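You operate a simulated robot arm through the tools that you are given. There is no shell and no other tool.

The job below is to be done with a simulated robot arm. You get a single attempt, and the scene is never put back.

Task
Close and latch the drum, zero the counter and give it 2 turns.
Fine: Latch on HOLD and brake on FREE before you crank; drum upright at the end, brake back on HOLD, nothing spilt.
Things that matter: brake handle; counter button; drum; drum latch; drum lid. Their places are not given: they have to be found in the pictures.

Only the result counts: the job must be done as asked and must still hold three seconds after the hand-in. Knocking over, shifting, dropping, spilling or breaking anything else fails it.

Robot
A 7-joint arm with a two-finger parallel gripper, fixed in place. Base frame: the origin is at the foot of the arm, x ahead of it, y to its left, z up; the work surface is at about z = 800. Readings come in mm, degrees, newtons and seconds.
With the tool pointing down near the work surface it reaches from about 300 to 700 mm from the base axis. Its first joint turns from -66.0 to 66.0 degrees. Payload 1.57 kg.
Tool frame: the origin (TCP) lies between the finger pads and is the grasp point; the fingertips stand 30 mm ahead of it; z points along the fingers, y is the line along which they close. The gripper opens to 110 mm. The fingers are 24 mm wide and 12 mm thick; the gripper's body (48 by 112 mm) begins 78 mm behind the TCP.
Orientation is told as [roll, pitch, yaw] about the base's x, y, z axes, in that order, counted from this pose: with the fingers straight down and closing along the base's y, the tool's x points along the base's -x, its y along +y and its z along -z.

Tools
- The arm moves only by the tool step_arm. Its argument "commands" is a list of rows, each a list of 7 numbers: the closure in counts, from 0 (fully open) to 255 (shut), then the shift along the tool's x, y, z in mm, then the turn, a rotation vector about the tool's x, y, z in degrees. In form: [[fingers, x, y, z, wx, wy, wz], ...]. A call has 1 to 20 rows; each row shifts and turns the commanded pose from where the row before left it, along the tool's axes as they then stand. Rows are played at 5 a second. More than 50 mm and 8.6 degrees between two rows, or a gripper value outside its range, and nothing of the call is played. Where a pose cannot be reached the arm comes as near as it can. A force on the tool above 90 N (or 10 N above the force at the start of the call, whichever is more), or a blocked arm, ends the call early, and 0.2 s more pass. Each finger travels about 108 mm/s and halts on what it meets, pressing with about 23 N; the grip force reading is that of the motor and also rises with nothing between the fingers. The clock runs only during rows and for 0.2 s after the last one: add rows that do not move to give the fingers time. It gives the time, the measured TCP pose, the force on the tool (base axes), the opening and the grip force at its end, in the units of the frame above (readings bear some noise), with the torque about the TCP (base axes, N m) and any sound that the robot's microphone picked up.
- Cameras (640 x 400 px; columns grow to the right, rows downward): "scene" is fixed at [178.9, -394.4, 1426.4]; the picture's right is [0.71, -0.71, 0.00], its down [-0.25, -0.25, -0.94] and it looks along [0.66, 0.66, -0.35] (base axes); focal length 368 px, centre (320, 200). "wrist" rides on the gripper at [70, 16, -141] in the tool frame; the picture's right is [-0.23, 0.97, 0.00], its down [-0.86, -0.20, -0.48] and it looks along [-0.47, -0.11, 0.88] (tool axes); focal length 222 px, centre (320, 200).
- snapshot(camera): a new picture of that camera. The clock stands still meanwhile.
- probe_pixels(camera, pixels): there is no depth. For up to 12 entries [column, row, z] of the newest picture of that camera ("zoom" is the newest enlarged one), the place [x, y] in the base frame at which the ray of that pixel passes the height z, good to about 2 mm. The clock stands still meanwhile.
- enlarge(camera, box): a new picture of the part [left, top, right, bottom] of that camera's present view, enlarged. The clock stands still meanwhile.
- close_job(): hands the job in; it is judged then, once.

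Leave the gripper open and the arm clear of the work at the hand-in unless told otherwise.

The tools are called after "Request:" by a JSON object that holds its "op" and its "data". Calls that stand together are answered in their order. step_arm: Moves the arm, as the interface text tells. Its arguments: {"type":"object","properties":{"commands":{"type":"array","items":{"type":"array","items":{"type":"number"}}}},"required":["commands"]} The other tools are called the same way: snapshot (camera) takes a picture; probe_pixels (camera, pixels) gives the place at which the rays of pixels pass given heights; enlarge (camera, box) takes an enlarged picture of a part of a camera's view; close_job () hands the job in.

At the start:

```text
clock: 0.0
tcp_pos: [423.7, -62.8, 1275.2]
orientation: [0.0, 0.1, 0.1]
contact_force: [-0.2, 0.3, -0.5]
torque: [-0.02, 0.01, -0.03]
opening: 110.1
gripper_force: 0.0
```

scene: 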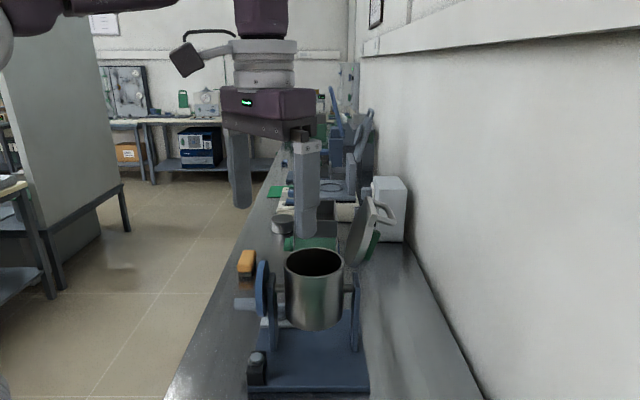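
wrist: 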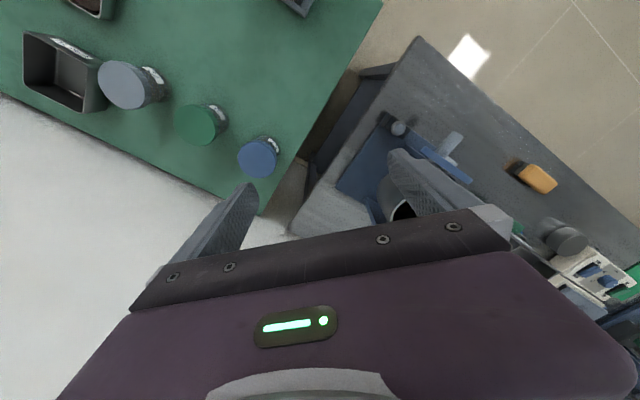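

I see a steel drum (about 315,290 in the scene) on a blue cradle with its lid hanging open on the right (about 365,235). I'll enlarge the drum area from the scene camera and look at the wrist picture to identify the parts.

Request:
{"op": "enlarge", "data": {"camera": "scene", "box": [220, 160, 420, 400]}}

Request:
{"op": "enlarge", "data": {"camera": "wrist", "box": [280, 30, 640, 330]}}

```text
1.67 times, centred on (320, 280) of scene
```

zoom: 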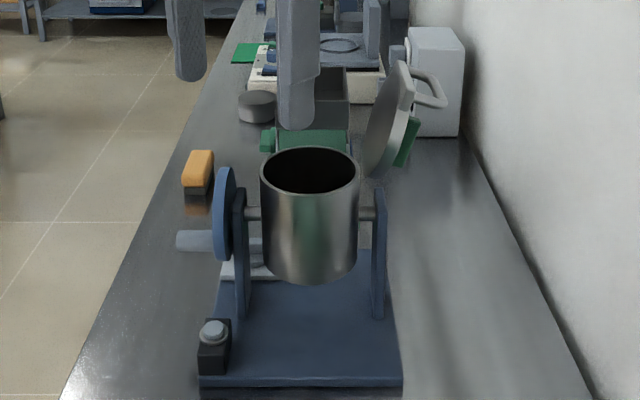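

```text
1.33 times, centred on (460, 180) of wrist
```

zoom: 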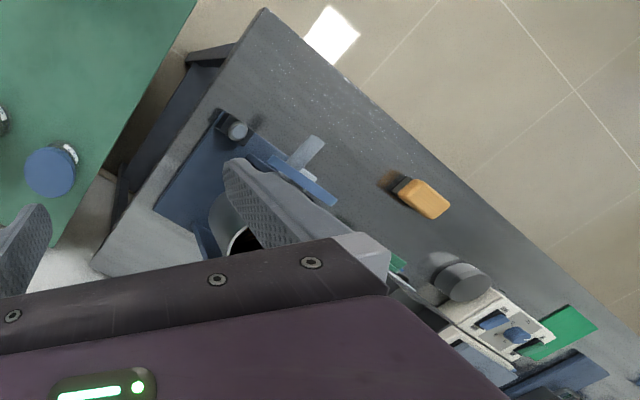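

The drum, its axle with a blue crank wheel on the left (262,285), the counter box with button (256,365) and a blue base are visible. I'll probe approximate places of these in the scene picture.

Request:
{"op": "probe_pixels", "data": {"camera": "scene", "pixels": [[248, 393, 800], [370, 390, 800], [257, 358, 840], [315, 262, 1000], [315, 262, 950], [262, 285, 900], [245, 305, 900], [315, 325, 900], [315, 325, 850], [285, 320, 800], [360, 310, 800], [365, 235, 1000]]}}

Request:
{"op": "snapshot", "data": {"camera": "scene"}}

```text
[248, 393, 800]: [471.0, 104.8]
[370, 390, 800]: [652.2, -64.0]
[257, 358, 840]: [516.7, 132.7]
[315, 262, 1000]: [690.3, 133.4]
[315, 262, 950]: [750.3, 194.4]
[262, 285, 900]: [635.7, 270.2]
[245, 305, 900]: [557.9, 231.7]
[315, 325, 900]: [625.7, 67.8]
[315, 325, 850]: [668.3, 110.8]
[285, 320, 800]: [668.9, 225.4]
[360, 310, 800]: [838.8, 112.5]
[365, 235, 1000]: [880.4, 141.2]
```

```text
taken
```

scene: 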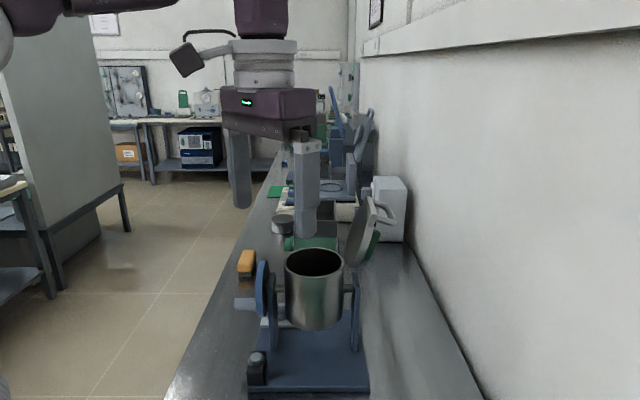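

Next I'll enlarge the drum more closely to get details (latch, brake, lid hinge).

Request:
{"op": "enlarge", "data": {"camera": "scene", "box": [230, 230, 390, 330]}}

Request:
{"op": "enlarge", "data": {"camera": "scene", "box": [230, 300, 390, 400]}}

Request:
{"op": "enlarge", "data": {"camera": "scene", "box": [240, 160, 420, 270]}}

```text
4.00 times, centred on (310, 280) of scene
```

zoom: 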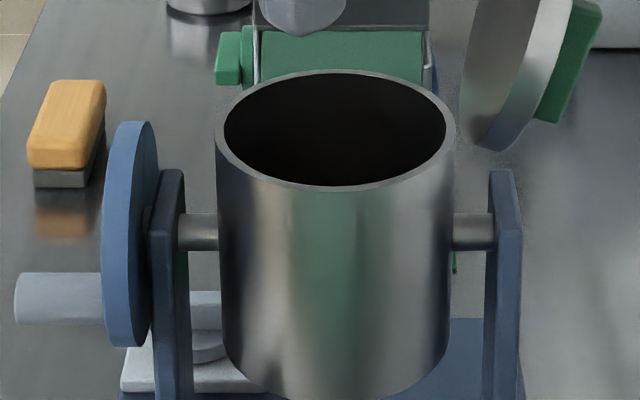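

```text
4.00 times, centred on (310, 350) of scene
```

zoom: 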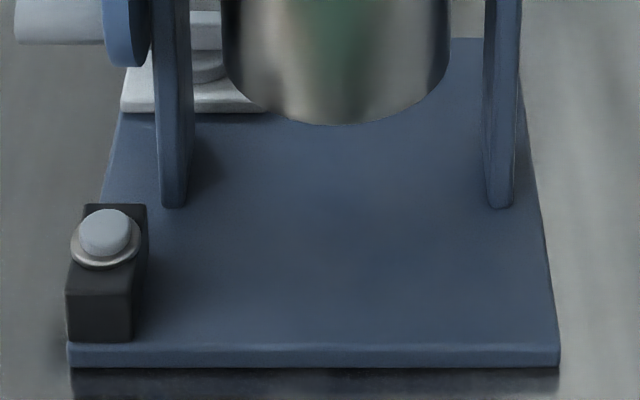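

```text
3.56 times, centred on (330, 215) of scene
```

zoom: 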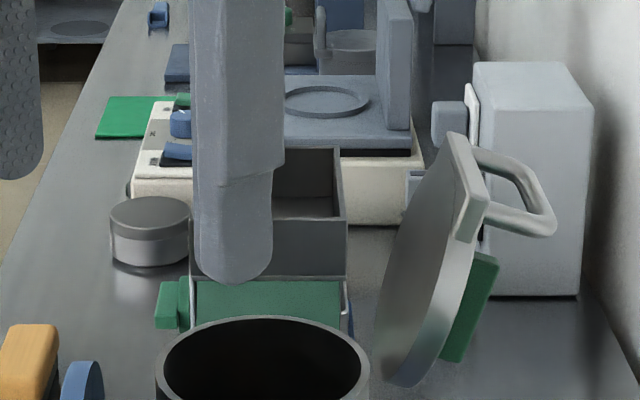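

The drum stands on two uprights, with a wheel-shaped crank at its left; behind the left upright is a white plate (probably brake). I'll probe the base plate and uprights to get their places.

Request:
{"op": "probe_pixels", "data": {"camera": "scene", "pixels": [[247, 392, 800], [369.5, 391.5, 800], [247, 386, 805], [273, 351, 815], [355, 351.5, 815], [255, 358, 850], [261, 319, 815], [296, 327, 815], [249, 328, 815], [362, 311, 815], [310, 311, 815], [242, 277, 800]]}}

```text
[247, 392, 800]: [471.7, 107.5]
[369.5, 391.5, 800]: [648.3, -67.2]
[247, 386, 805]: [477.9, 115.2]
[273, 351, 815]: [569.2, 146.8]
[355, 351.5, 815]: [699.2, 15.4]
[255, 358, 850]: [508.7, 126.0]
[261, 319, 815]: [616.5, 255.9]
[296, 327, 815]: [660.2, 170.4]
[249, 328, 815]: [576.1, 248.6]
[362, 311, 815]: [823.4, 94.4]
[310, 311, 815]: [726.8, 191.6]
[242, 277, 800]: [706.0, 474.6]
```

The drum appears centred near (655,100) with the rim around z≈1030. I'll move the arm up and across for a wrist view from above, staying well clear (TCP to about (540,100,1300)).

Request:
{"op": "step_arm", "data": {"commands": [[0, -29, 40, -6, 0, 0, 0], [0, -29, 40, -6, 0, 0, 0], [0, -29, 41, -6, 0, 0, 0], [0, -29, 41, -7, 0, 0, 0], [0, 0, 0, 0, 0, 0, 0]]}}

Request:
{"op": "snapshot", "data": {"camera": "wrist"}}

Request:
{"op": "snapshot", "data": {"camera": "scene"}}

```text
refused: row 3 steps farther than a row can; nothing moved
```

```text
taken
```

wrist: 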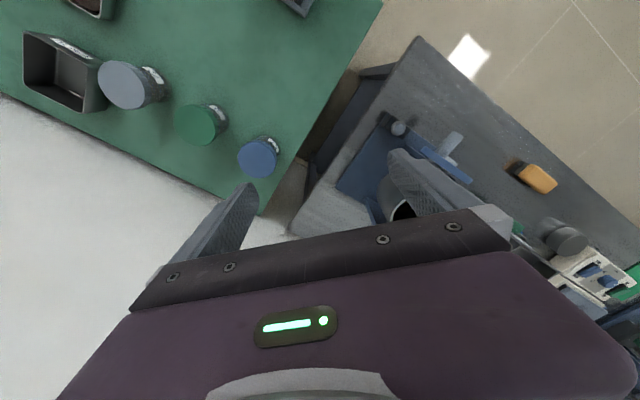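

```text
taken
```

scene: 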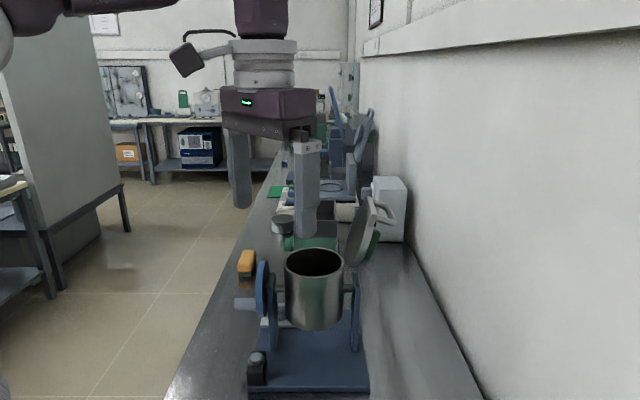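

The rows were too long (over 50 mm), so nothing moved. I'll repeat with shorter steps.

Request:
{"op": "step_arm", "data": {"commands": [[0, -23, 32, -5, 0, 0, 0], [0, -23, 32, -5, 0, 0, 0], [0, -23, 32, -5, 0, 0, 0], [0, -23, 33, -5, 0, 0, 0], [0, -24, 33, -5, 0, 0, 0], [0, 0, 0, 0, 0, 0, 0]]}}

Request:
{"op": "snapshot", "data": {"camera": "wrist"}}

Request:
{"op": "snapshot", "data": {"camera": "scene"}}

```text
clock: 1.4
tcp_pos: [511.6, 74.2, 1289.1]
orientation: [0.1, -0.2, -0.1]
contact_force: [0.1, -0.1, 0.1]
torque: [0.02, -0.01, 0.0]
opening: 110.0
gripper_force: 0.0
out of reach, approached as far as the arm can: row 4, 5
```

```text
taken
```

wrist: 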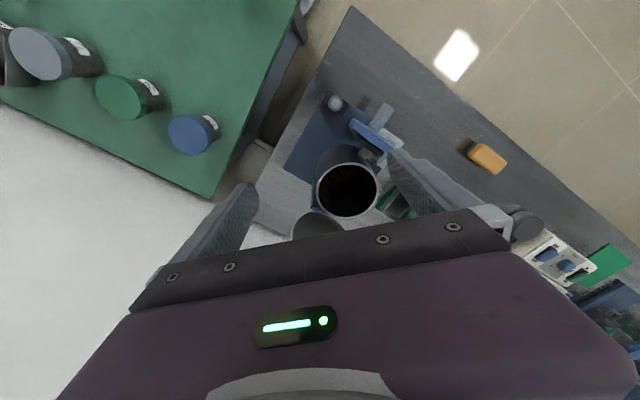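

```text
taken
```

scene: 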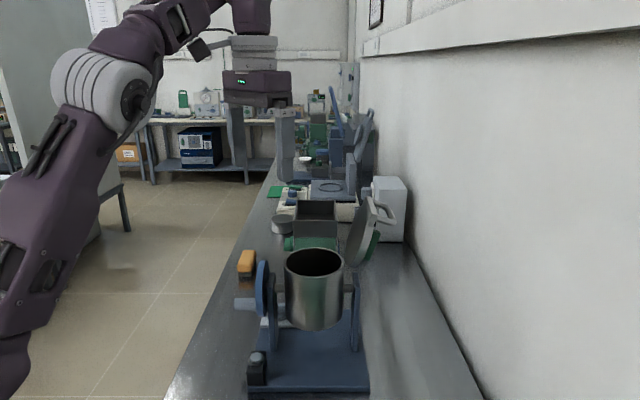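

Reach is limited at this height, but the view is useful: the open drum is at (347,188) in the wrist picture. I'll enlarge it.

Request:
{"op": "enlarge", "data": {"camera": "wrist", "box": [260, 80, 460, 240]}}

Request:
{"op": "enlarge", "data": {"camera": "scene", "box": [270, 180, 420, 275]}}

```text
2.50 times, centred on (360, 160) of wrist
```

zoom: 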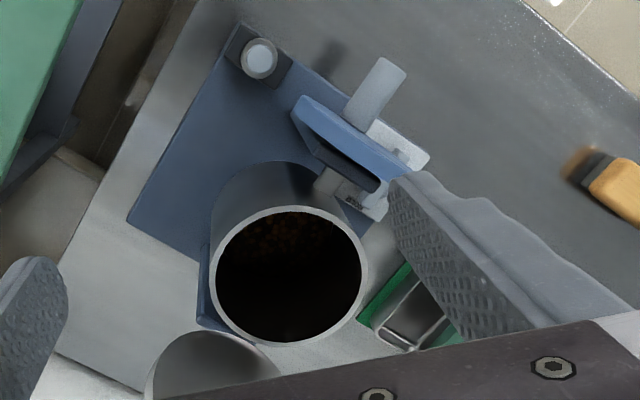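

```text
4.21 times, centred on (345, 228) of scene
```

zoom: 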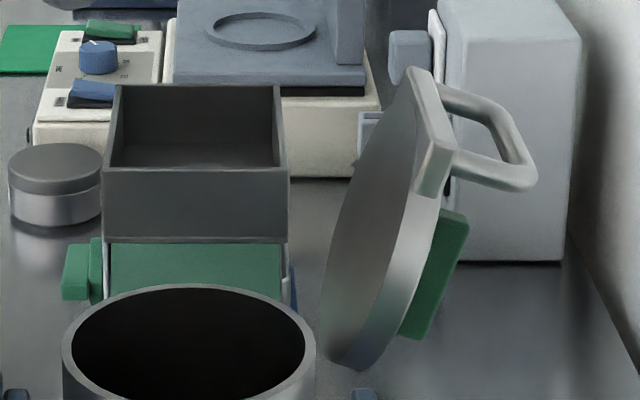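

I can see beans in the drum and white plates with text beside the wheel. I'll enlarge smaller regions: the white plate area and lid in both cameras.

Request:
{"op": "enlarge", "data": {"camera": "wrist", "box": [340, 95, 410, 170]}}

Request:
{"op": "enlarge", "data": {"camera": "scene", "box": [240, 290, 310, 335]}}

Request:
{"op": "enlarge", "data": {"camera": "wrist", "box": [280, 170, 380, 240]}}

Request:
{"op": "enlarge", "data": {"camera": "scene", "box": [335, 195, 405, 275]}}

```text
5.33 times, centred on (375, 132) of wrist
```

zoom: 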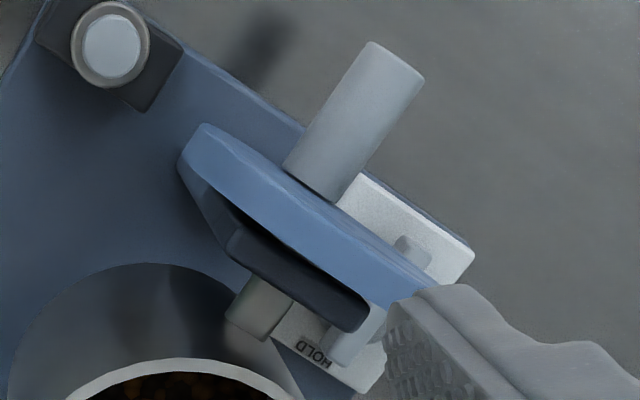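

```text
8.89 times, centred on (275, 312) of scene
```

zoom: 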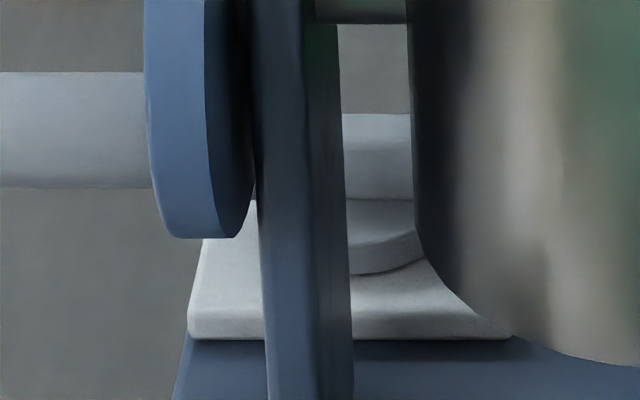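

```text
5.71 times, centred on (330, 205) of wrist
```

zoom: 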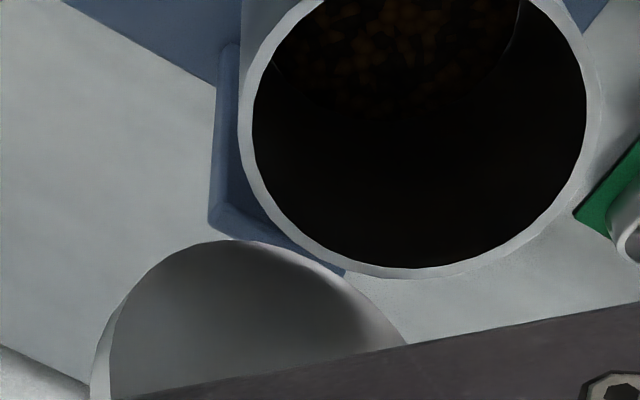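

```text
5.00 times, centred on (370, 235) of scene
```

zoom: 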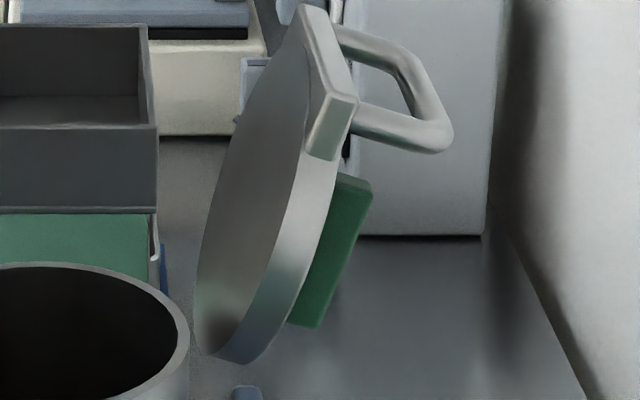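

The white brake plate carries a "HOLD" label at its drum side, and the lid hangs open on the right side of the drum (scene 365,235), with its outer face hidden. I'll tilt the tool outward 35° (fingers pointing away from base) and move a bit right and lower, to look at the lid and drum more from the side.

Request:
{"op": "step_arm", "data": {"commands": [[0, 0, 0, 0, 0, -7, 0], [0, 0, 0, 0, 0, -7, 0], [0, 0, 0, 0, 0, -7, 0], [0, 0, 0, 0, 0, -7, 0], [0, 0, 0, 0, 0, -7, 0], [0, 13, -37, 26, 0, 0, 0], [0, 13, -37, 26, 0, 0, 0], [0, 0, 0, 0, 0, 0, 0]]}}

Request:
{"op": "snapshot", "data": {"camera": "wrist"}}

Request:
{"op": "snapshot", "data": {"camera": "scene"}}

```text
clock: 3.2
tcp_pos: [521.6, -2.5, 1231.9]
orientation: [0.0, -35.0, 0.1]
contact_force: [-0.1, -0.1, -0.1]
torque: [0.0, -0.04, 0.01]
opening: 110.2
gripper_force: 0.1
```

```text
taken
```

wrist: 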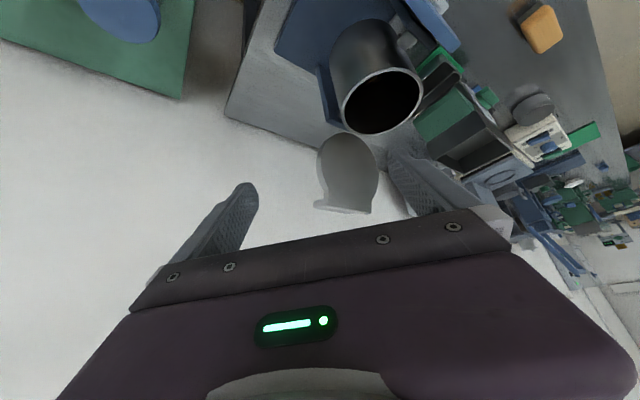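

```text
taken
```

scene: 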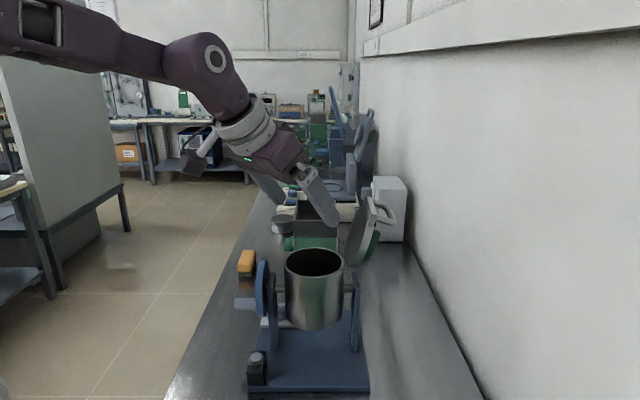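

Now the inner face of the lid is visible at (347,170) in the wrist picture. I'll enlarge it together with the drum.

Request:
{"op": "enlarge", "data": {"camera": "wrist", "box": [290, 110, 410, 225]}}

Request:
{"op": "enlarge", "data": {"camera": "wrist", "box": [320, 0, 480, 140]}}

```text
3.48 times, centred on (350, 168) of wrist
```

zoom: 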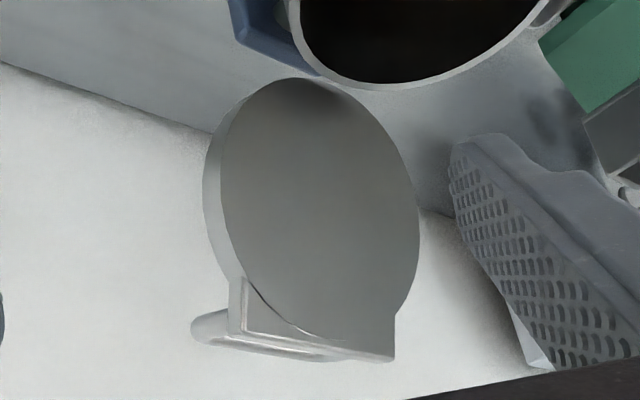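

```text
2.86 times, centred on (400, 70) of wrist
```

zoom: 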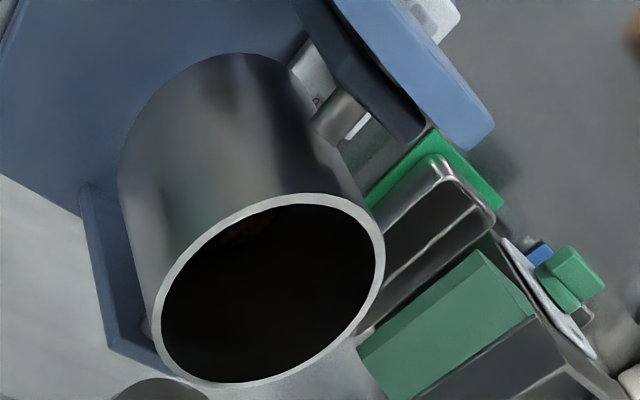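

I'll enlarge the region between the drum and wheel, about (405,30), where a labelled white part shows.

Request:
{"op": "enlarge", "data": {"camera": "wrist", "box": [380, 5, 440, 65]}}

Request:
{"op": "enlarge", "data": {"camera": "wrist", "box": [320, 60, 460, 180]}}

```text
6.67 times, centred on (410, 35) of wrist
```

zoom: 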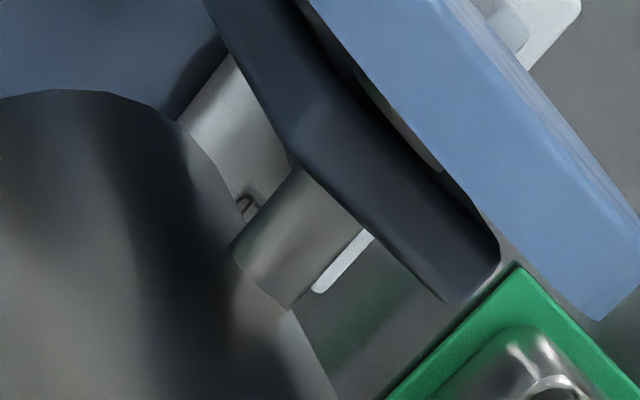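

```text
3.33 times, centred on (390, 120) of wrist
```

zoom: 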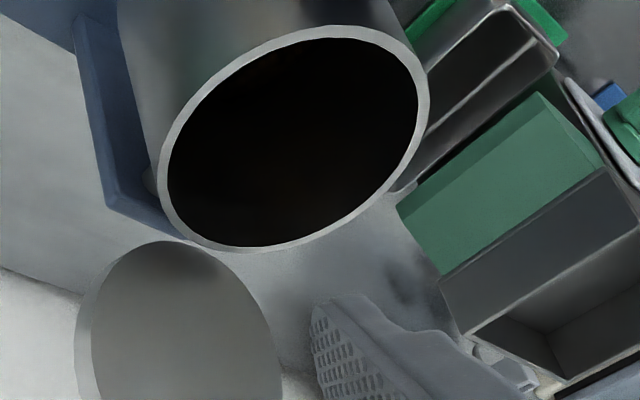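

The latch isn't visible from this side; the lid's outer face must be viewed from the far-right side. I'll move right (to y≈-150), yaw the tool 73° and tilt it further so that the wrist camera looks at the outer face of the lid.

Request:
{"op": "step_arm", "data": {"commands": [[0, 4.3, -37, -3, 0, 0, 0], [0, 4.3, -37, -3, 0, 0, 0], [0, 4.3, -37, -3, 0, 0, 0], [0, 4.3, -37, -3, 0, 0, 0], [0, 0, 0, 0, -4.65, 0, -6.64], [0, 0, 0, 0, -4.65, 0, -6.64], [0, 0, 0, 0, -4.65, 0, -6.64], [0, 0, 0, 0, -4.65, 0, -6.64], [0, 0, 0, 0, -4.65, 0, -6.64], [0, 0, 0, 0, -4.65, 0, -6.64], [0, 0, 0, 0, -4.65, 0, -6.64], [0, 0, 0, 0, -4.65, 0, -6.64], [0, 0, 0, 0, -4.65, 0, -6.64], [0, 0, 0, 0, 0, 0, 0]]}}

Request:
{"op": "snapshot", "data": {"camera": "wrist"}}

Request:
{"op": "snapshot", "data": {"camera": "scene"}}

```text
clock: 6.2
tcp_pos: [498.5, -149.4, 1229.2]
orientation: [0.1, -34.9, 73.2]
contact_force: [-0.4, -0.4, 0.5]
torque: [0.02, -0.02, 0.01]
opening: 110.1
gripper_force: 0.0
```

```text
taken
```

wrist: 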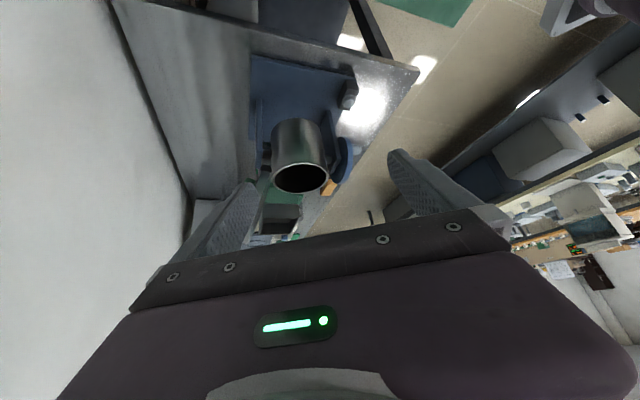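

```text
taken
```

scene: 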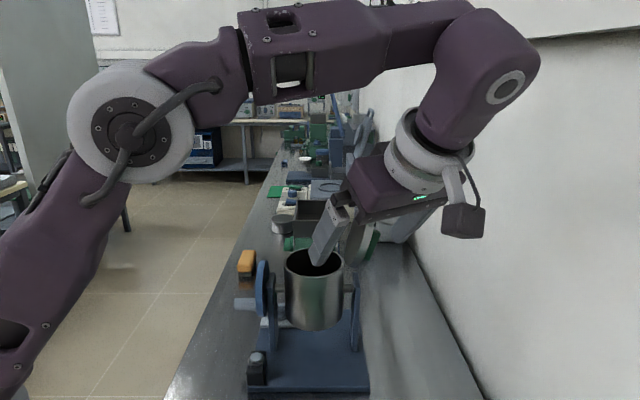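

The lid is hidden by the left finger. I'll move the TCP in the direction away from base and lower, around to (605,-105,1190), keeping clear of lid and wall, and tilt 14° further.

Request:
{"op": "step_arm", "data": {"commands": [[0, -10, -23, 20, 0, 0, 0], [0, -10, -23, 20, 0, 0, 0], [0, -10, -23, 20, 0, 0, 0], [0, 0, 0, 0, 0, -7, 0], [0, 0, 0, 0, 0, -7, 0], [0, 0, 0, 0, 0, 0, 0]]}}

Request:
{"op": "snapshot", "data": {"camera": "wrist"}}

Request:
{"op": "snapshot", "data": {"camera": "scene"}}

```text
clock: 7.6
tcp_pos: [583.7, -110.5, 1197.7]
orientation: [0.1, -49.1, 73.0]
contact_force: [-0.4, -0.3, 0.0]
torque: [0.0, 0.01, 0.0]
opening: 109.8
gripper_force: 0.1
```

```text
taken
```

wrist: 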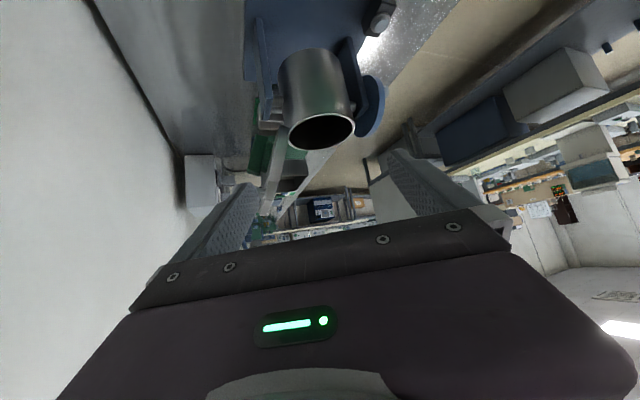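

```text
taken
```

scene: 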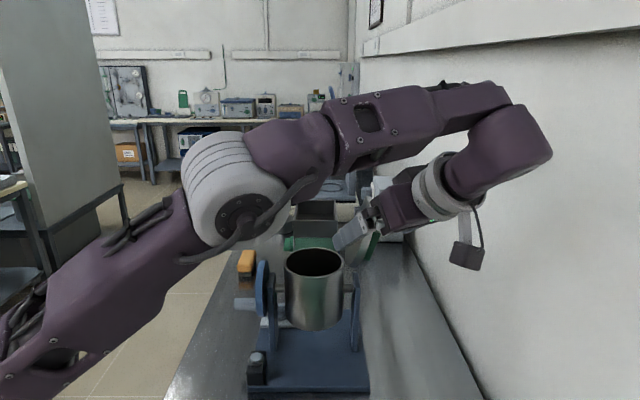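

The drum is at (320,100) in the wrist picture; the lid appears nearly edge-on around (280,170). I'll enlarge.

Request:
{"op": "enlarge", "data": {"camera": "wrist", "box": [220, 40, 400, 220]}}

Request:
{"op": "enlarge", "data": {"camera": "wrist", "box": [235, 110, 315, 200]}}

```text
2.22 times, centred on (310, 130) of wrist
```

zoom: 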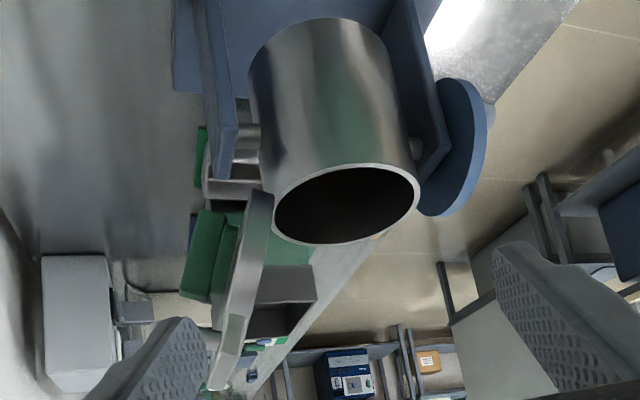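

```text
4.44 times, centred on (275, 155) of wrist
```

zoom: 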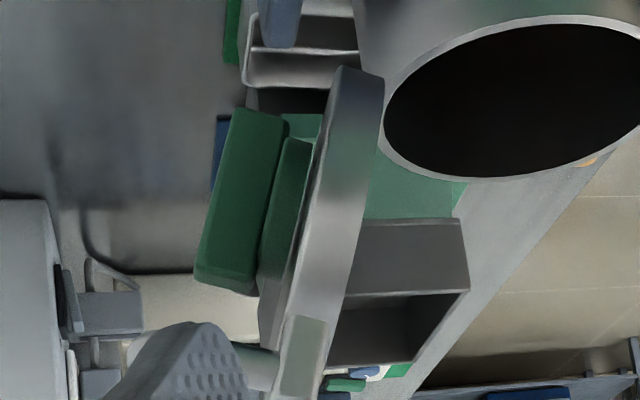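

Now I can see: the lid's outer face carries a green turn-piece (latch) in its middle, and a bar with a handle at its free edge. I'll triangulate the rim centre and lid points by probing the present wrist picture and scene picture at several heights.

Request:
{"op": "snapshot", "data": {"camera": "wrist"}}

Request:
{"op": "probe_pixels", "data": {"camera": "wrist", "pixels": [[322.2, 131.8, 1000], [322.2, 131.8, 1050], [284, 125.7, 1000], [284, 125.7, 1050], [270.5, 197.8, 1100], [270.5, 197.8, 1150], [257, 135, 1050], [257, 135, 1100]]}}

Request:
{"op": "probe_pixels", "data": {"camera": "scene", "pixels": [[313.75, 262.5, 1000], [313.75, 262.5, 1050], [354, 267, 1000], [354, 267, 1050], [367, 196, 1100], [367, 196, 1150], [364, 226, 1100], [364, 226, 1150], [396, 222, 1100], [396, 222, 1150], [377, 240, 1100], [370, 252, 1050]]}}

```text
taken
```

wrist: 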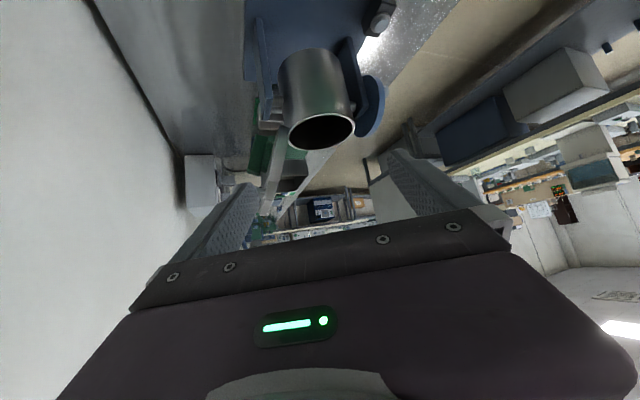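

```text
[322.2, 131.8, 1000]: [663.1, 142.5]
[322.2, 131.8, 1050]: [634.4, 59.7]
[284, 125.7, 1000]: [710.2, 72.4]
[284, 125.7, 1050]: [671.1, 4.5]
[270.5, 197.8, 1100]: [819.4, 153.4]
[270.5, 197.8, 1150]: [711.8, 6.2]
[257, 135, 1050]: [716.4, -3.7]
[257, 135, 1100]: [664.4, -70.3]
```

```text
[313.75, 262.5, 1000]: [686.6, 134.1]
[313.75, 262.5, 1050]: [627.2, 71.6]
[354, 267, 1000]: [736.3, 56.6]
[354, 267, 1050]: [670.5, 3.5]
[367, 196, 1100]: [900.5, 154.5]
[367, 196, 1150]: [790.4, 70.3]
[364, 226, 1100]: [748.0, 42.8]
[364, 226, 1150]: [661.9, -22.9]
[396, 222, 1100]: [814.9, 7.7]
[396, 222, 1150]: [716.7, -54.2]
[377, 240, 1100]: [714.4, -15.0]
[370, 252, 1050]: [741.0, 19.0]
```

Triangulated: drum axis at about (646,91), rim z≈1033, lid hinge on the far-right rim, free edge of lid with bar at about z 1160, handle sticking out. I'll bring the tool horizontal (yaw 45°, tilt 90°) so that the fingers run parallel to the lid's hinge line, still well short of the lid.

Request:
{"op": "step_arm", "data": {"commands": [[0, 0, 0, 0, 5.3, 0, 4.6], [0, 0, 0, 0, 5.3, 0, 4.6], [0, 0, 0, 0, 5.3, 0, 4.6], [0, 0, 0, 0, 5.3, 0, 4.6], [0, 0, 0, 0, 0, -8.2, 0], [0, 0, 0, 0, 0, -8.2, 0], [0, 0, 0, 0, 0, -8.2, 0], [0, 0, 0, 0, 0, -8.2, 0], [0, 0, 0, 0, 0, -8.2, 0], [0, 0, 0, 0, 0, 0, 0]]}}

Request:
{"op": "snapshot", "data": {"camera": "wrist"}}

Request:
{"op": "snapshot", "data": {"camera": "scene"}}

```text
clock: 9.8
tcp_pos: [582.1, -111.9, 1198.4]
orientation: [-168.7, -89.9, -146.4]
contact_force: [0.1, 0.2, 0.4]
torque: [-0.02, -0.01, 0.03]
opening: 109.7
gripper_force: 0.1
```

```text
taken
```

wrist: 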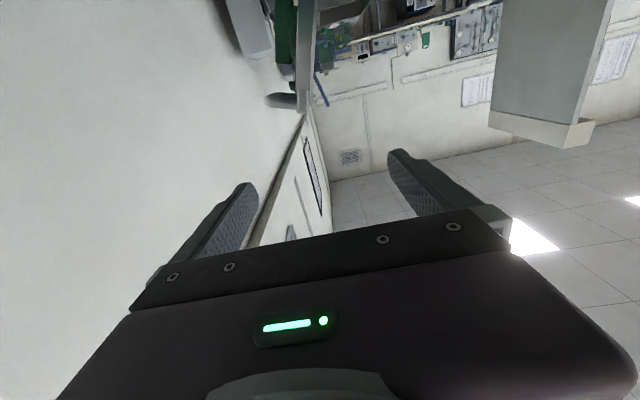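

```text
taken
```

scene: 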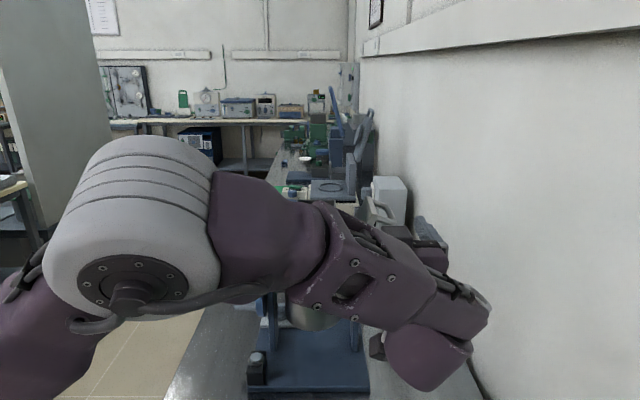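

The tool is now horizontal and pointing along the lid's hinge direction; the lid is seen edge-on at (305,60) and the handle at (280,100), matching my estimate. I'll enlarge that part to refine.

Request:
{"op": "enlarge", "data": {"camera": "wrist", "box": [230, 0, 390, 120]}}

```text
3.33 times, centred on (310, 60) of wrist
```

zoom: 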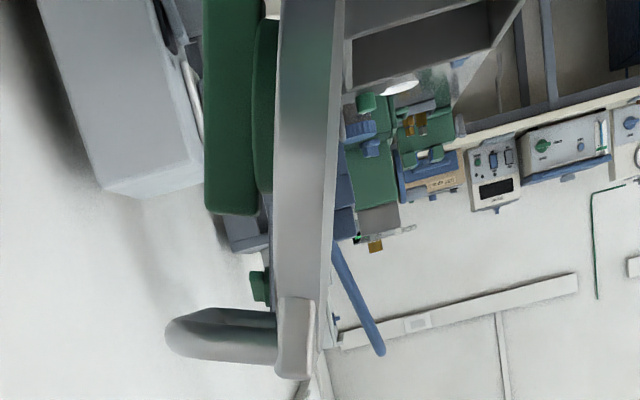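

The lid thickness is about 20 mm and the handle sticks out about 50 mm. I'll move to the pre-pose in front of the lid (TCP at u=520, v=395, z=1145 in fixture terms, i.e. about (647,-88,1145)).

Request:
{"op": "step_arm", "data": {"commands": [[0, 27, -15, 31, 0, 0, 0], [0, 26, -14, 31, 0, 0, 0], [0, 0, 0, 0, 0, 0, 0]]}}

Request:
{"op": "snapshot", "data": {"camera": "wrist"}}

Request:
{"op": "snapshot", "data": {"camera": "scene"}}

```text
clock: 10.6
tcp_pos: [649.0, -89.4, 1146.4]
orientation: [-94.8, -90.0, 139.7]
contact_force: [0.3, 0.5, 1.1]
torque: [-0.04, 0.01, 0.0]
opening: 109.9
gripper_force: 0.0
```

```text
taken
```

wrist: 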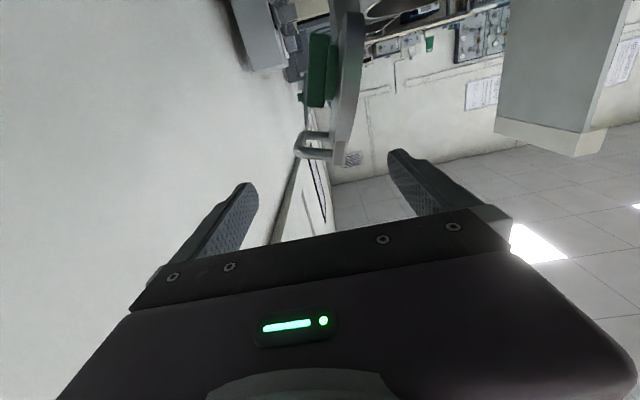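

```text
taken
```

scene: 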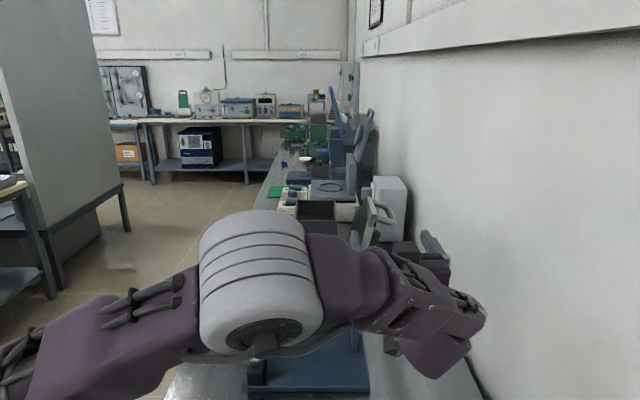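

The lid bar and handle are centred between the open fingers at (320,150). I'll advance along the tool axis by 125 mm so that the fingers straddle the lid's free edge with handle, without touching.

Request:
{"op": "step_arm", "data": {"commands": [[0, 0, 0, 32, 0, 0, 0], [0, 0, 0, 31, 0, 0, 0], [0, 0, 0, 31, 0, 0, 0], [0, 0, 0, 31, 0, 0, 0], [0, 0, 0, 0, 0, 0, 0]]}}

Request:
{"op": "snapshot", "data": {"camera": "wrist"}}

Request:
{"op": "snapshot", "data": {"camera": "scene"}}

```text
clock: 11.8
tcp_pos: [735.1, -2.0, 1142.9]
orientation: [-138.5, -89.9, -176.6]
contact_force: [0.7, -0.6, 0.1]
torque: [0.02, 0.02, -0.01]
opening: 110.0
gripper_force: 0.1
```

```text
taken
```

wrist: 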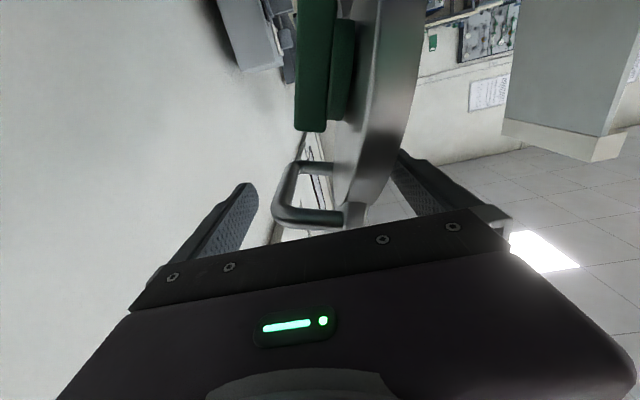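

```text
taken
```

scene: 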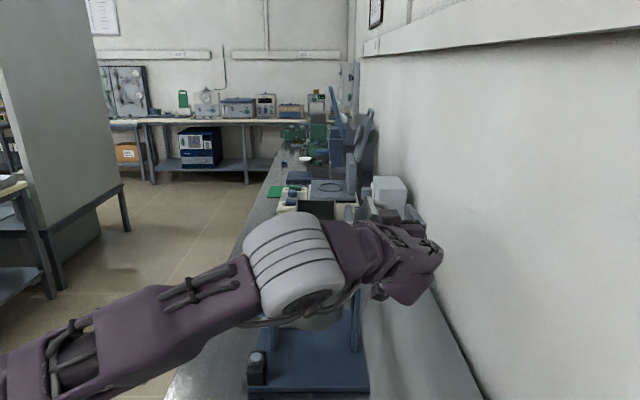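

The fingers straddle the lid: handle at (310,200), bar at (355,215), no contact force. I'll narrow the fingers a bit (to ~90 mm) and push gently toward the drum (tool +y) with slight rise, about 48 mm, bringing the lid to roughly vertical.

Request:
{"op": "step_arm", "data": {"commands": [[46, 0, 0, 0, 0, 0, 0], [46, 0, 8, 0, 0, 0, 0], [46, -3, 8, 0, 0, 0, 0], [46, -3, 8, 0, 0, 0, 0], [46, -2, 8, 0, 0, 0, 0], [46, -2, 8, 0, 0, 0, 0], [46, -1, 8, 0, 0, 0, 0], [46, 0, 0, 0, 0, 0, 0]]}}

Request:
{"op": "snapshot", "data": {"camera": "wrist"}}

Request:
{"op": "snapshot", "data": {"camera": "scene"}}

```text
clock: 13.6
tcp_pos: [702.7, 32.4, 1155.7]
orientation: [95.6, -89.9, -50.7]
contact_force: [0.2, -0.3, 0.4]
torque: [0.0, -0.01, 0.03]
opening: 90.5
gripper_force: 0.5
```

```text
taken
```

wrist: 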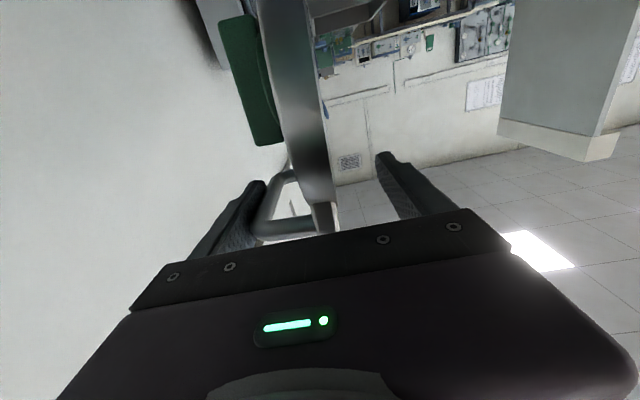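

```text
taken
```

scene: 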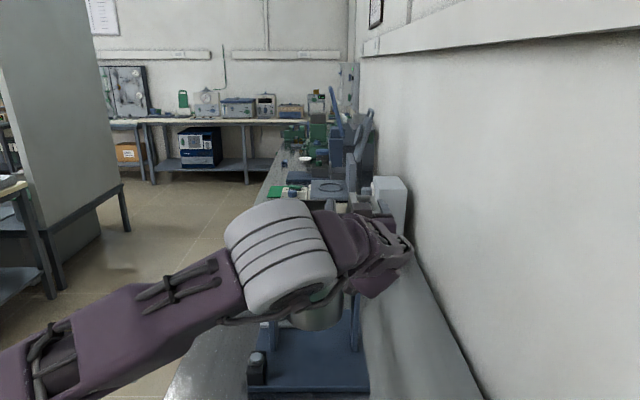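

The handle touches the outer finger and the lid is following, now about vertical, with almost no force. I'll continue another 24 mm slowly.

Request:
{"op": "step_arm", "data": {"commands": [[46, 0, 6, 0, 0, 0, 0], [46, -1, 6, 0, 0, 0, 0], [46, 0, 6, 0, 0, 0, 0], [46, 0, 6, 0, 0, 0, 0], [46, 0, 0, 0, 0, 0, 0]]}}

Request:
{"op": "snapshot", "data": {"camera": "wrist"}}

```text
clock: 14.8
tcp_pos: [684.5, 49.9, 1156.8]
orientation: [-117.5, -90.0, 162.4]
contact_force: [0.3, 0.2, -0.2]
torque: [0.01, 0.0, 0.05]
opening: 90.0
gripper_force: 0.1
```

```text
taken
```

wrist: 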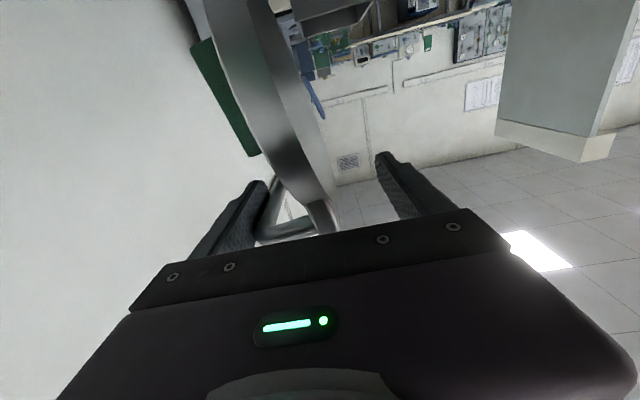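

The lid is now past vertical (about 10°) and stays against the outer finger. I'll continue in small steps and watch whether it falls by itself.

Request:
{"op": "step_arm", "data": {"commands": [[46, 0, 6, 0, 0, 0, 0], [46, 0, 6, 0, 0, 0, 0], [46, 0, 0, 0, 0, 0, 0]]}}

Request:
{"op": "snapshot", "data": {"camera": "wrist"}}

```text
clock: 15.6
tcp_pos: [675.2, 58.0, 1156.9]
orientation: [-86.0, -90.0, 130.8]
contact_force: [-1.0, -0.8, -0.2]
torque: [0.03, 0.01, 0.0]
opening: 90.4
gripper_force: 0.1
```

```text
taken
```

wrist: 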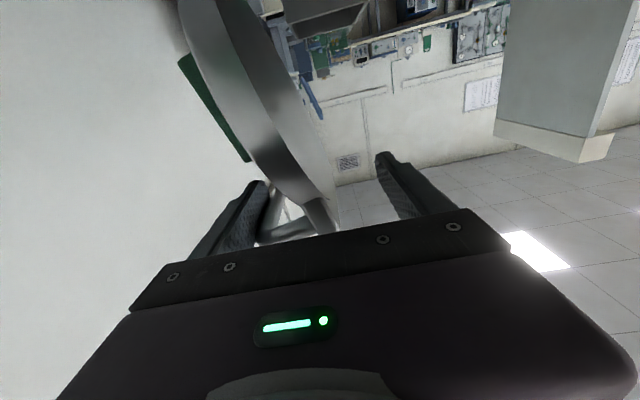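

Still in contact and following without a fall, so the hinge has friction. I'll carry on along the arc for another ~50 mm.

Request:
{"op": "step_arm", "data": {"commands": [[46, -1, 8, 0, 0, 0, 0], [46, -1, 8, 0, 0, 0, 0], [46, -1, 8, 0, 0, 0, 0], [46, 0, 0, 0, 0, 0, 0]]}}

Request:
{"op": "snapshot", "data": {"camera": "wrist"}}

Request:
{"op": "snapshot", "data": {"camera": "scene"}}

```text
clock: 16.6
tcp_pos: [658.9, 76.6, 1159.1]
orientation: [-108.3, -89.9, 153.3]
contact_force: [-0.2, -0.3, 0.2]
torque: [0.0, -0.01, 0.0]
opening: 90.2
gripper_force: 0.1
```

```text
taken
```

wrist: 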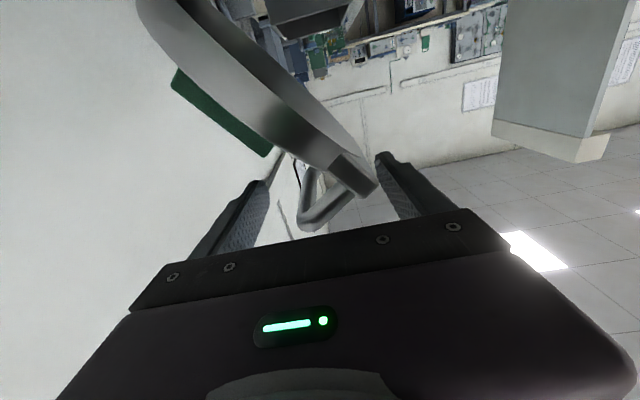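

```text
taken
```

scene: 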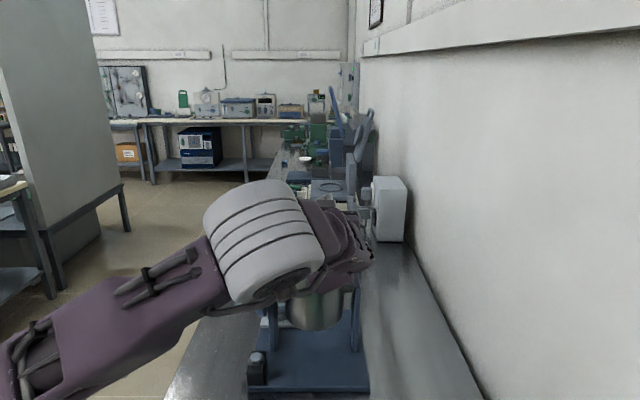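

The lid has tipped over and is now resting with its bar against the inner (right) finger at (365,185) — caged as intended. I'll open to full while keeping the inner finger in place, then lower the finger ~45 mm so that the lid rests on it.

Request:
{"op": "step_arm", "data": {"commands": [[23, 0, -5, 0, 0, 0, 0], [0, 0, -5, 0, 0, 0, 0], [0, 0, 0, 0, 0, 0, 0], [0, 8, 0, 0, 0, 0, 0], [0, 8, 0, 0, 0, 0, 0], [0, 8, 0, 0, 0, 0, 0], [0, 8, 0, 0, 0, 0, 0], [0, 8, 0, 0, 0, 0, 0], [0, 5, 0, 0, 0, 0, 0], [0, 0, 0, 0, 0, 0, 0]]}}

Request:
{"op": "snapshot", "data": {"camera": "wrist"}}

Request:
{"op": "snapshot", "data": {"camera": "scene"}}

```text
clock: 18.8
tcp_pos: [665.3, 68.4, 1115.7]
orientation: [-112.8, -90.0, 157.8]
contact_force: [0.7, 0.0, 0.0]
torque: [-0.02, -0.04, 0.0]
opening: 110.0
gripper_force: 0.0
```

```text
taken
```

wrist: 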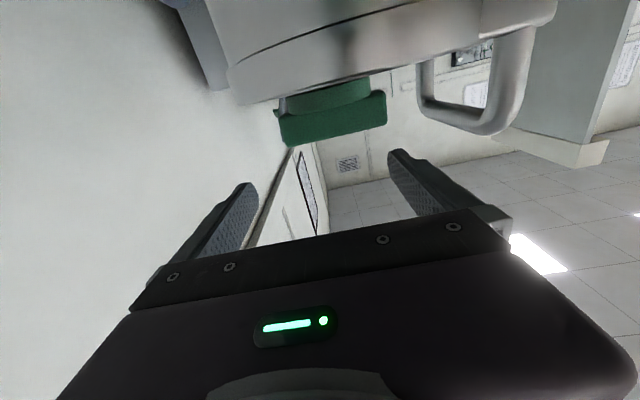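

```text
taken
```

scene: 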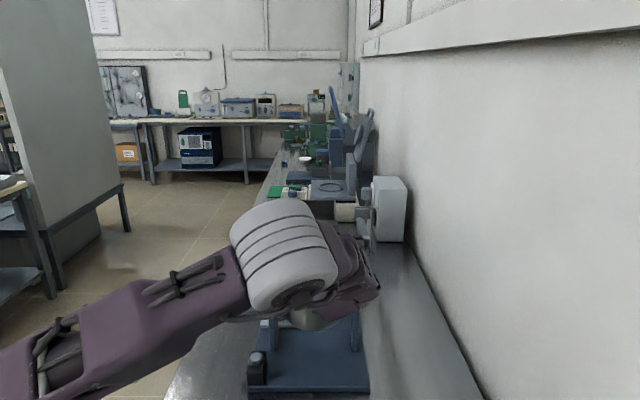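

The lid has dropped shut: the drum with the lid closed shows at the top, green latch bar at (330,110) and handle at (490,90). I'll withdraw backward, and rise.

Request:
{"op": "step_arm", "data": {"commands": [[0, 0, 0, -40, 0, 0, 0], [0, 0, 0, -40, 0, 0, 0], [0, 0, 0, -40, 0, 0, 0], [0, 0, 0, -40, 0, 0, 0], [0, 0, 0, -40, 0, 0, 0], [0, -34, 0, 0, 0, 0, 0], [0, -34, 0, 0, 0, 0, 0], [0, -34, 0, 0, 0, 0, 0], [0, -34, 0, 0, 0, 0, 0], [0, 0, 0, 0, 0, 0, 0]]}}

Request:
{"op": "step_arm", "data": {"commands": [[0, 0, 0, 0, 0, 8.18, 0], [0, 0, 0, 0, 0, 8.18, 0], [0, 0, 0, 0, 0, 8.18, 0], [0, 0, 0, 0, 0, 8.18, 0], [0, 0, 0, 0, 0, 8.18, 0], [0, 0, 0, 0, 0, 8.18, 0], [0, 0, 0, 0, 0, 8.18, 0], [0, 0, 0, 0, 0, 8.18, 0], [0, 0, 0, 0, 0, 8.18, 0], [0, 0, 0, 0, 0, 8.18, 0], [0, 0, 0, 0, 0, 8.18, 0], [0, 0, 0, 0, 0, 0, 0]]}}

Request:
{"op": "snapshot", "data": {"camera": "scene"}}

Request:
{"op": "snapshot", "data": {"camera": "wrist"}}

```text
clock: 21.0
tcp_pos: [526.1, -71.9, 1251.7]
orientation: [-106.3, -90.1, 151.3]
contact_force: [-0.2, -0.8, 0.3]
torque: [0.02, 0.02, -0.01]
opening: 110.0
gripper_force: 0.0
```

```text
clock: 23.6
tcp_pos: [523.6, -74.2, 1250.7]
orientation: [-0.1, 0.2, 44.9]
contact_force: [0.6, 0.4, -0.4]
torque: [0.02, -0.04, 0.01]
opening: 110.1
gripper_force: 0.0
```

```text
taken
```

scene: 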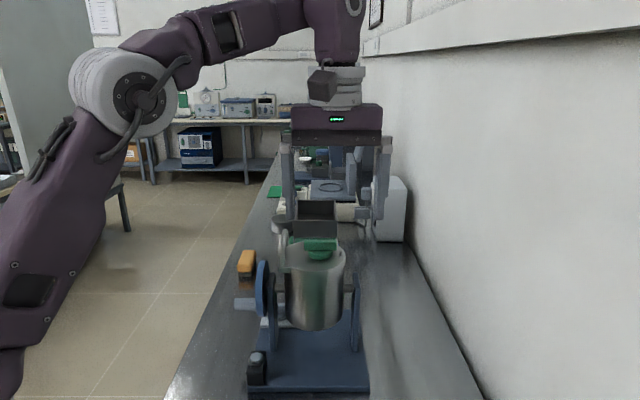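

```text
taken
```

wrist: 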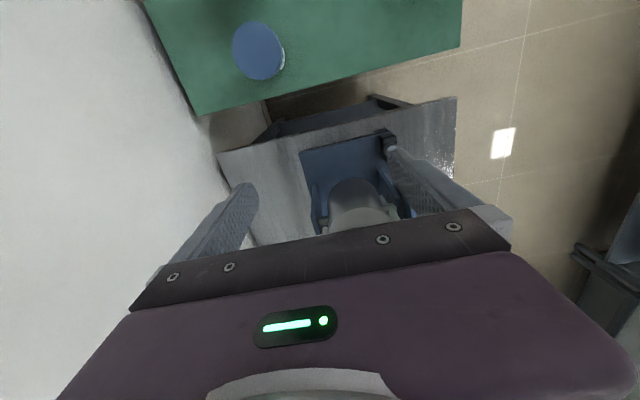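

The lid is closed in the scene picture; the green latch sits on top at (318,248). I'll enlarge the lid in the scene view.

Request:
{"op": "enlarge", "data": {"camera": "scene", "box": [260, 215, 380, 290]}}

Request:
{"op": "enlarge", "data": {"camera": "scene", "box": [285, 232, 350, 272]}}

```text
5.33 times, centred on (320, 252) of scene
```

zoom: 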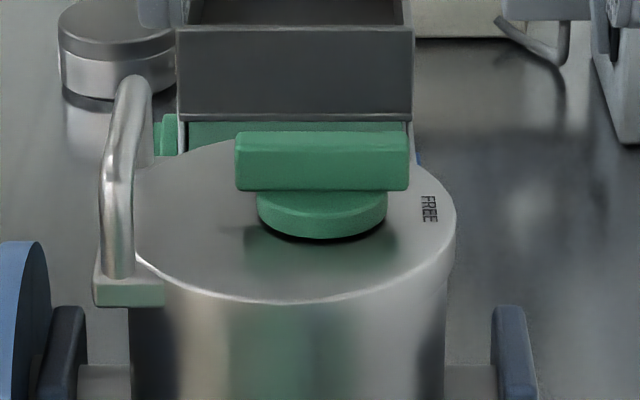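

```text
9.85 times, centred on (318, 252) of scene
```

zoom: 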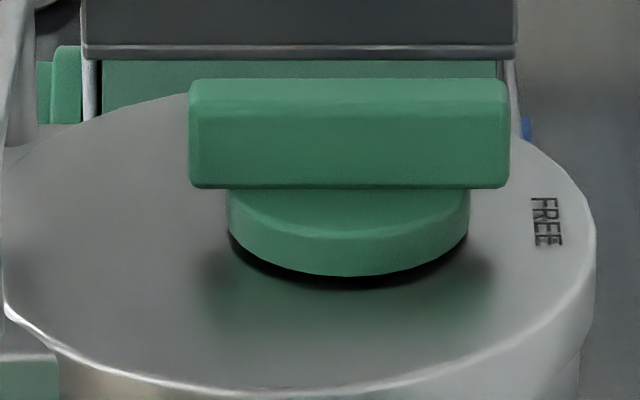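

The latch's bar points to "FREE" at (430,208) in the zoom. To see where HOLD is, I need a view from above. I'll yaw back to 0, move to about (510,90,1240) and tilt 12° outward.

Request:
{"op": "step_arm", "data": {"commands": [[0, 0, 0, 0, 0, 0, 7.5], [0, 0, 0, 0, 0, 0, 7.5], [0, 0, 0, 0, 0, 0, 7.5], [0, 0, 0, 0, 0, 0, 7.5], [0, 0, 0, 0, 0, 0, 7.5], [0, 0, 0, 0, 0, 0, 7.5], [0, 3.5, 41, 2.5, 0, 0, 0], [0, 3.5, 41, 2.5, 0, 0, 0], [0, 3.5, 41, 2.5, 0, 0, 0], [0, 3.5, 41, 2.5, 0, 0, 0], [0, 0, 0, 0, 0, -6, 0], [0, 0, 0, 0, 0, -6, 0], [0, 0, 0, 0, 0, 0, 0]]}}

Request:
{"op": "snapshot", "data": {"camera": "wrist"}}

Request:
{"op": "enlarge", "data": {"camera": "wrist", "box": [280, 80, 420, 230]}}

```text
clock: 26.4
tcp_pos: [510.4, 91.8, 1241.0]
orientation: [0.0, -12.1, -0.2]
contact_force: [0.6, -0.7, -0.2]
torque: [-0.01, -0.01, 0.01]
opening: 110.2
gripper_force: 0.0
```

```text
taken
```

wrist: 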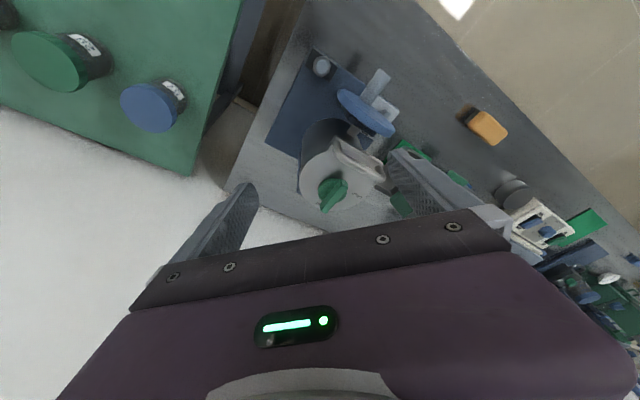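

```text
2.67 times, centred on (350, 155) of wrist
```

zoom: 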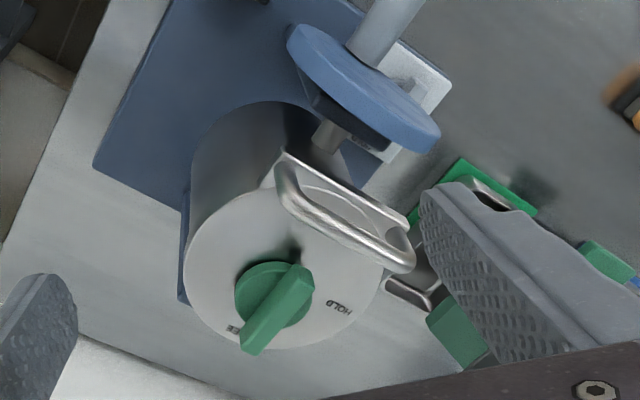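

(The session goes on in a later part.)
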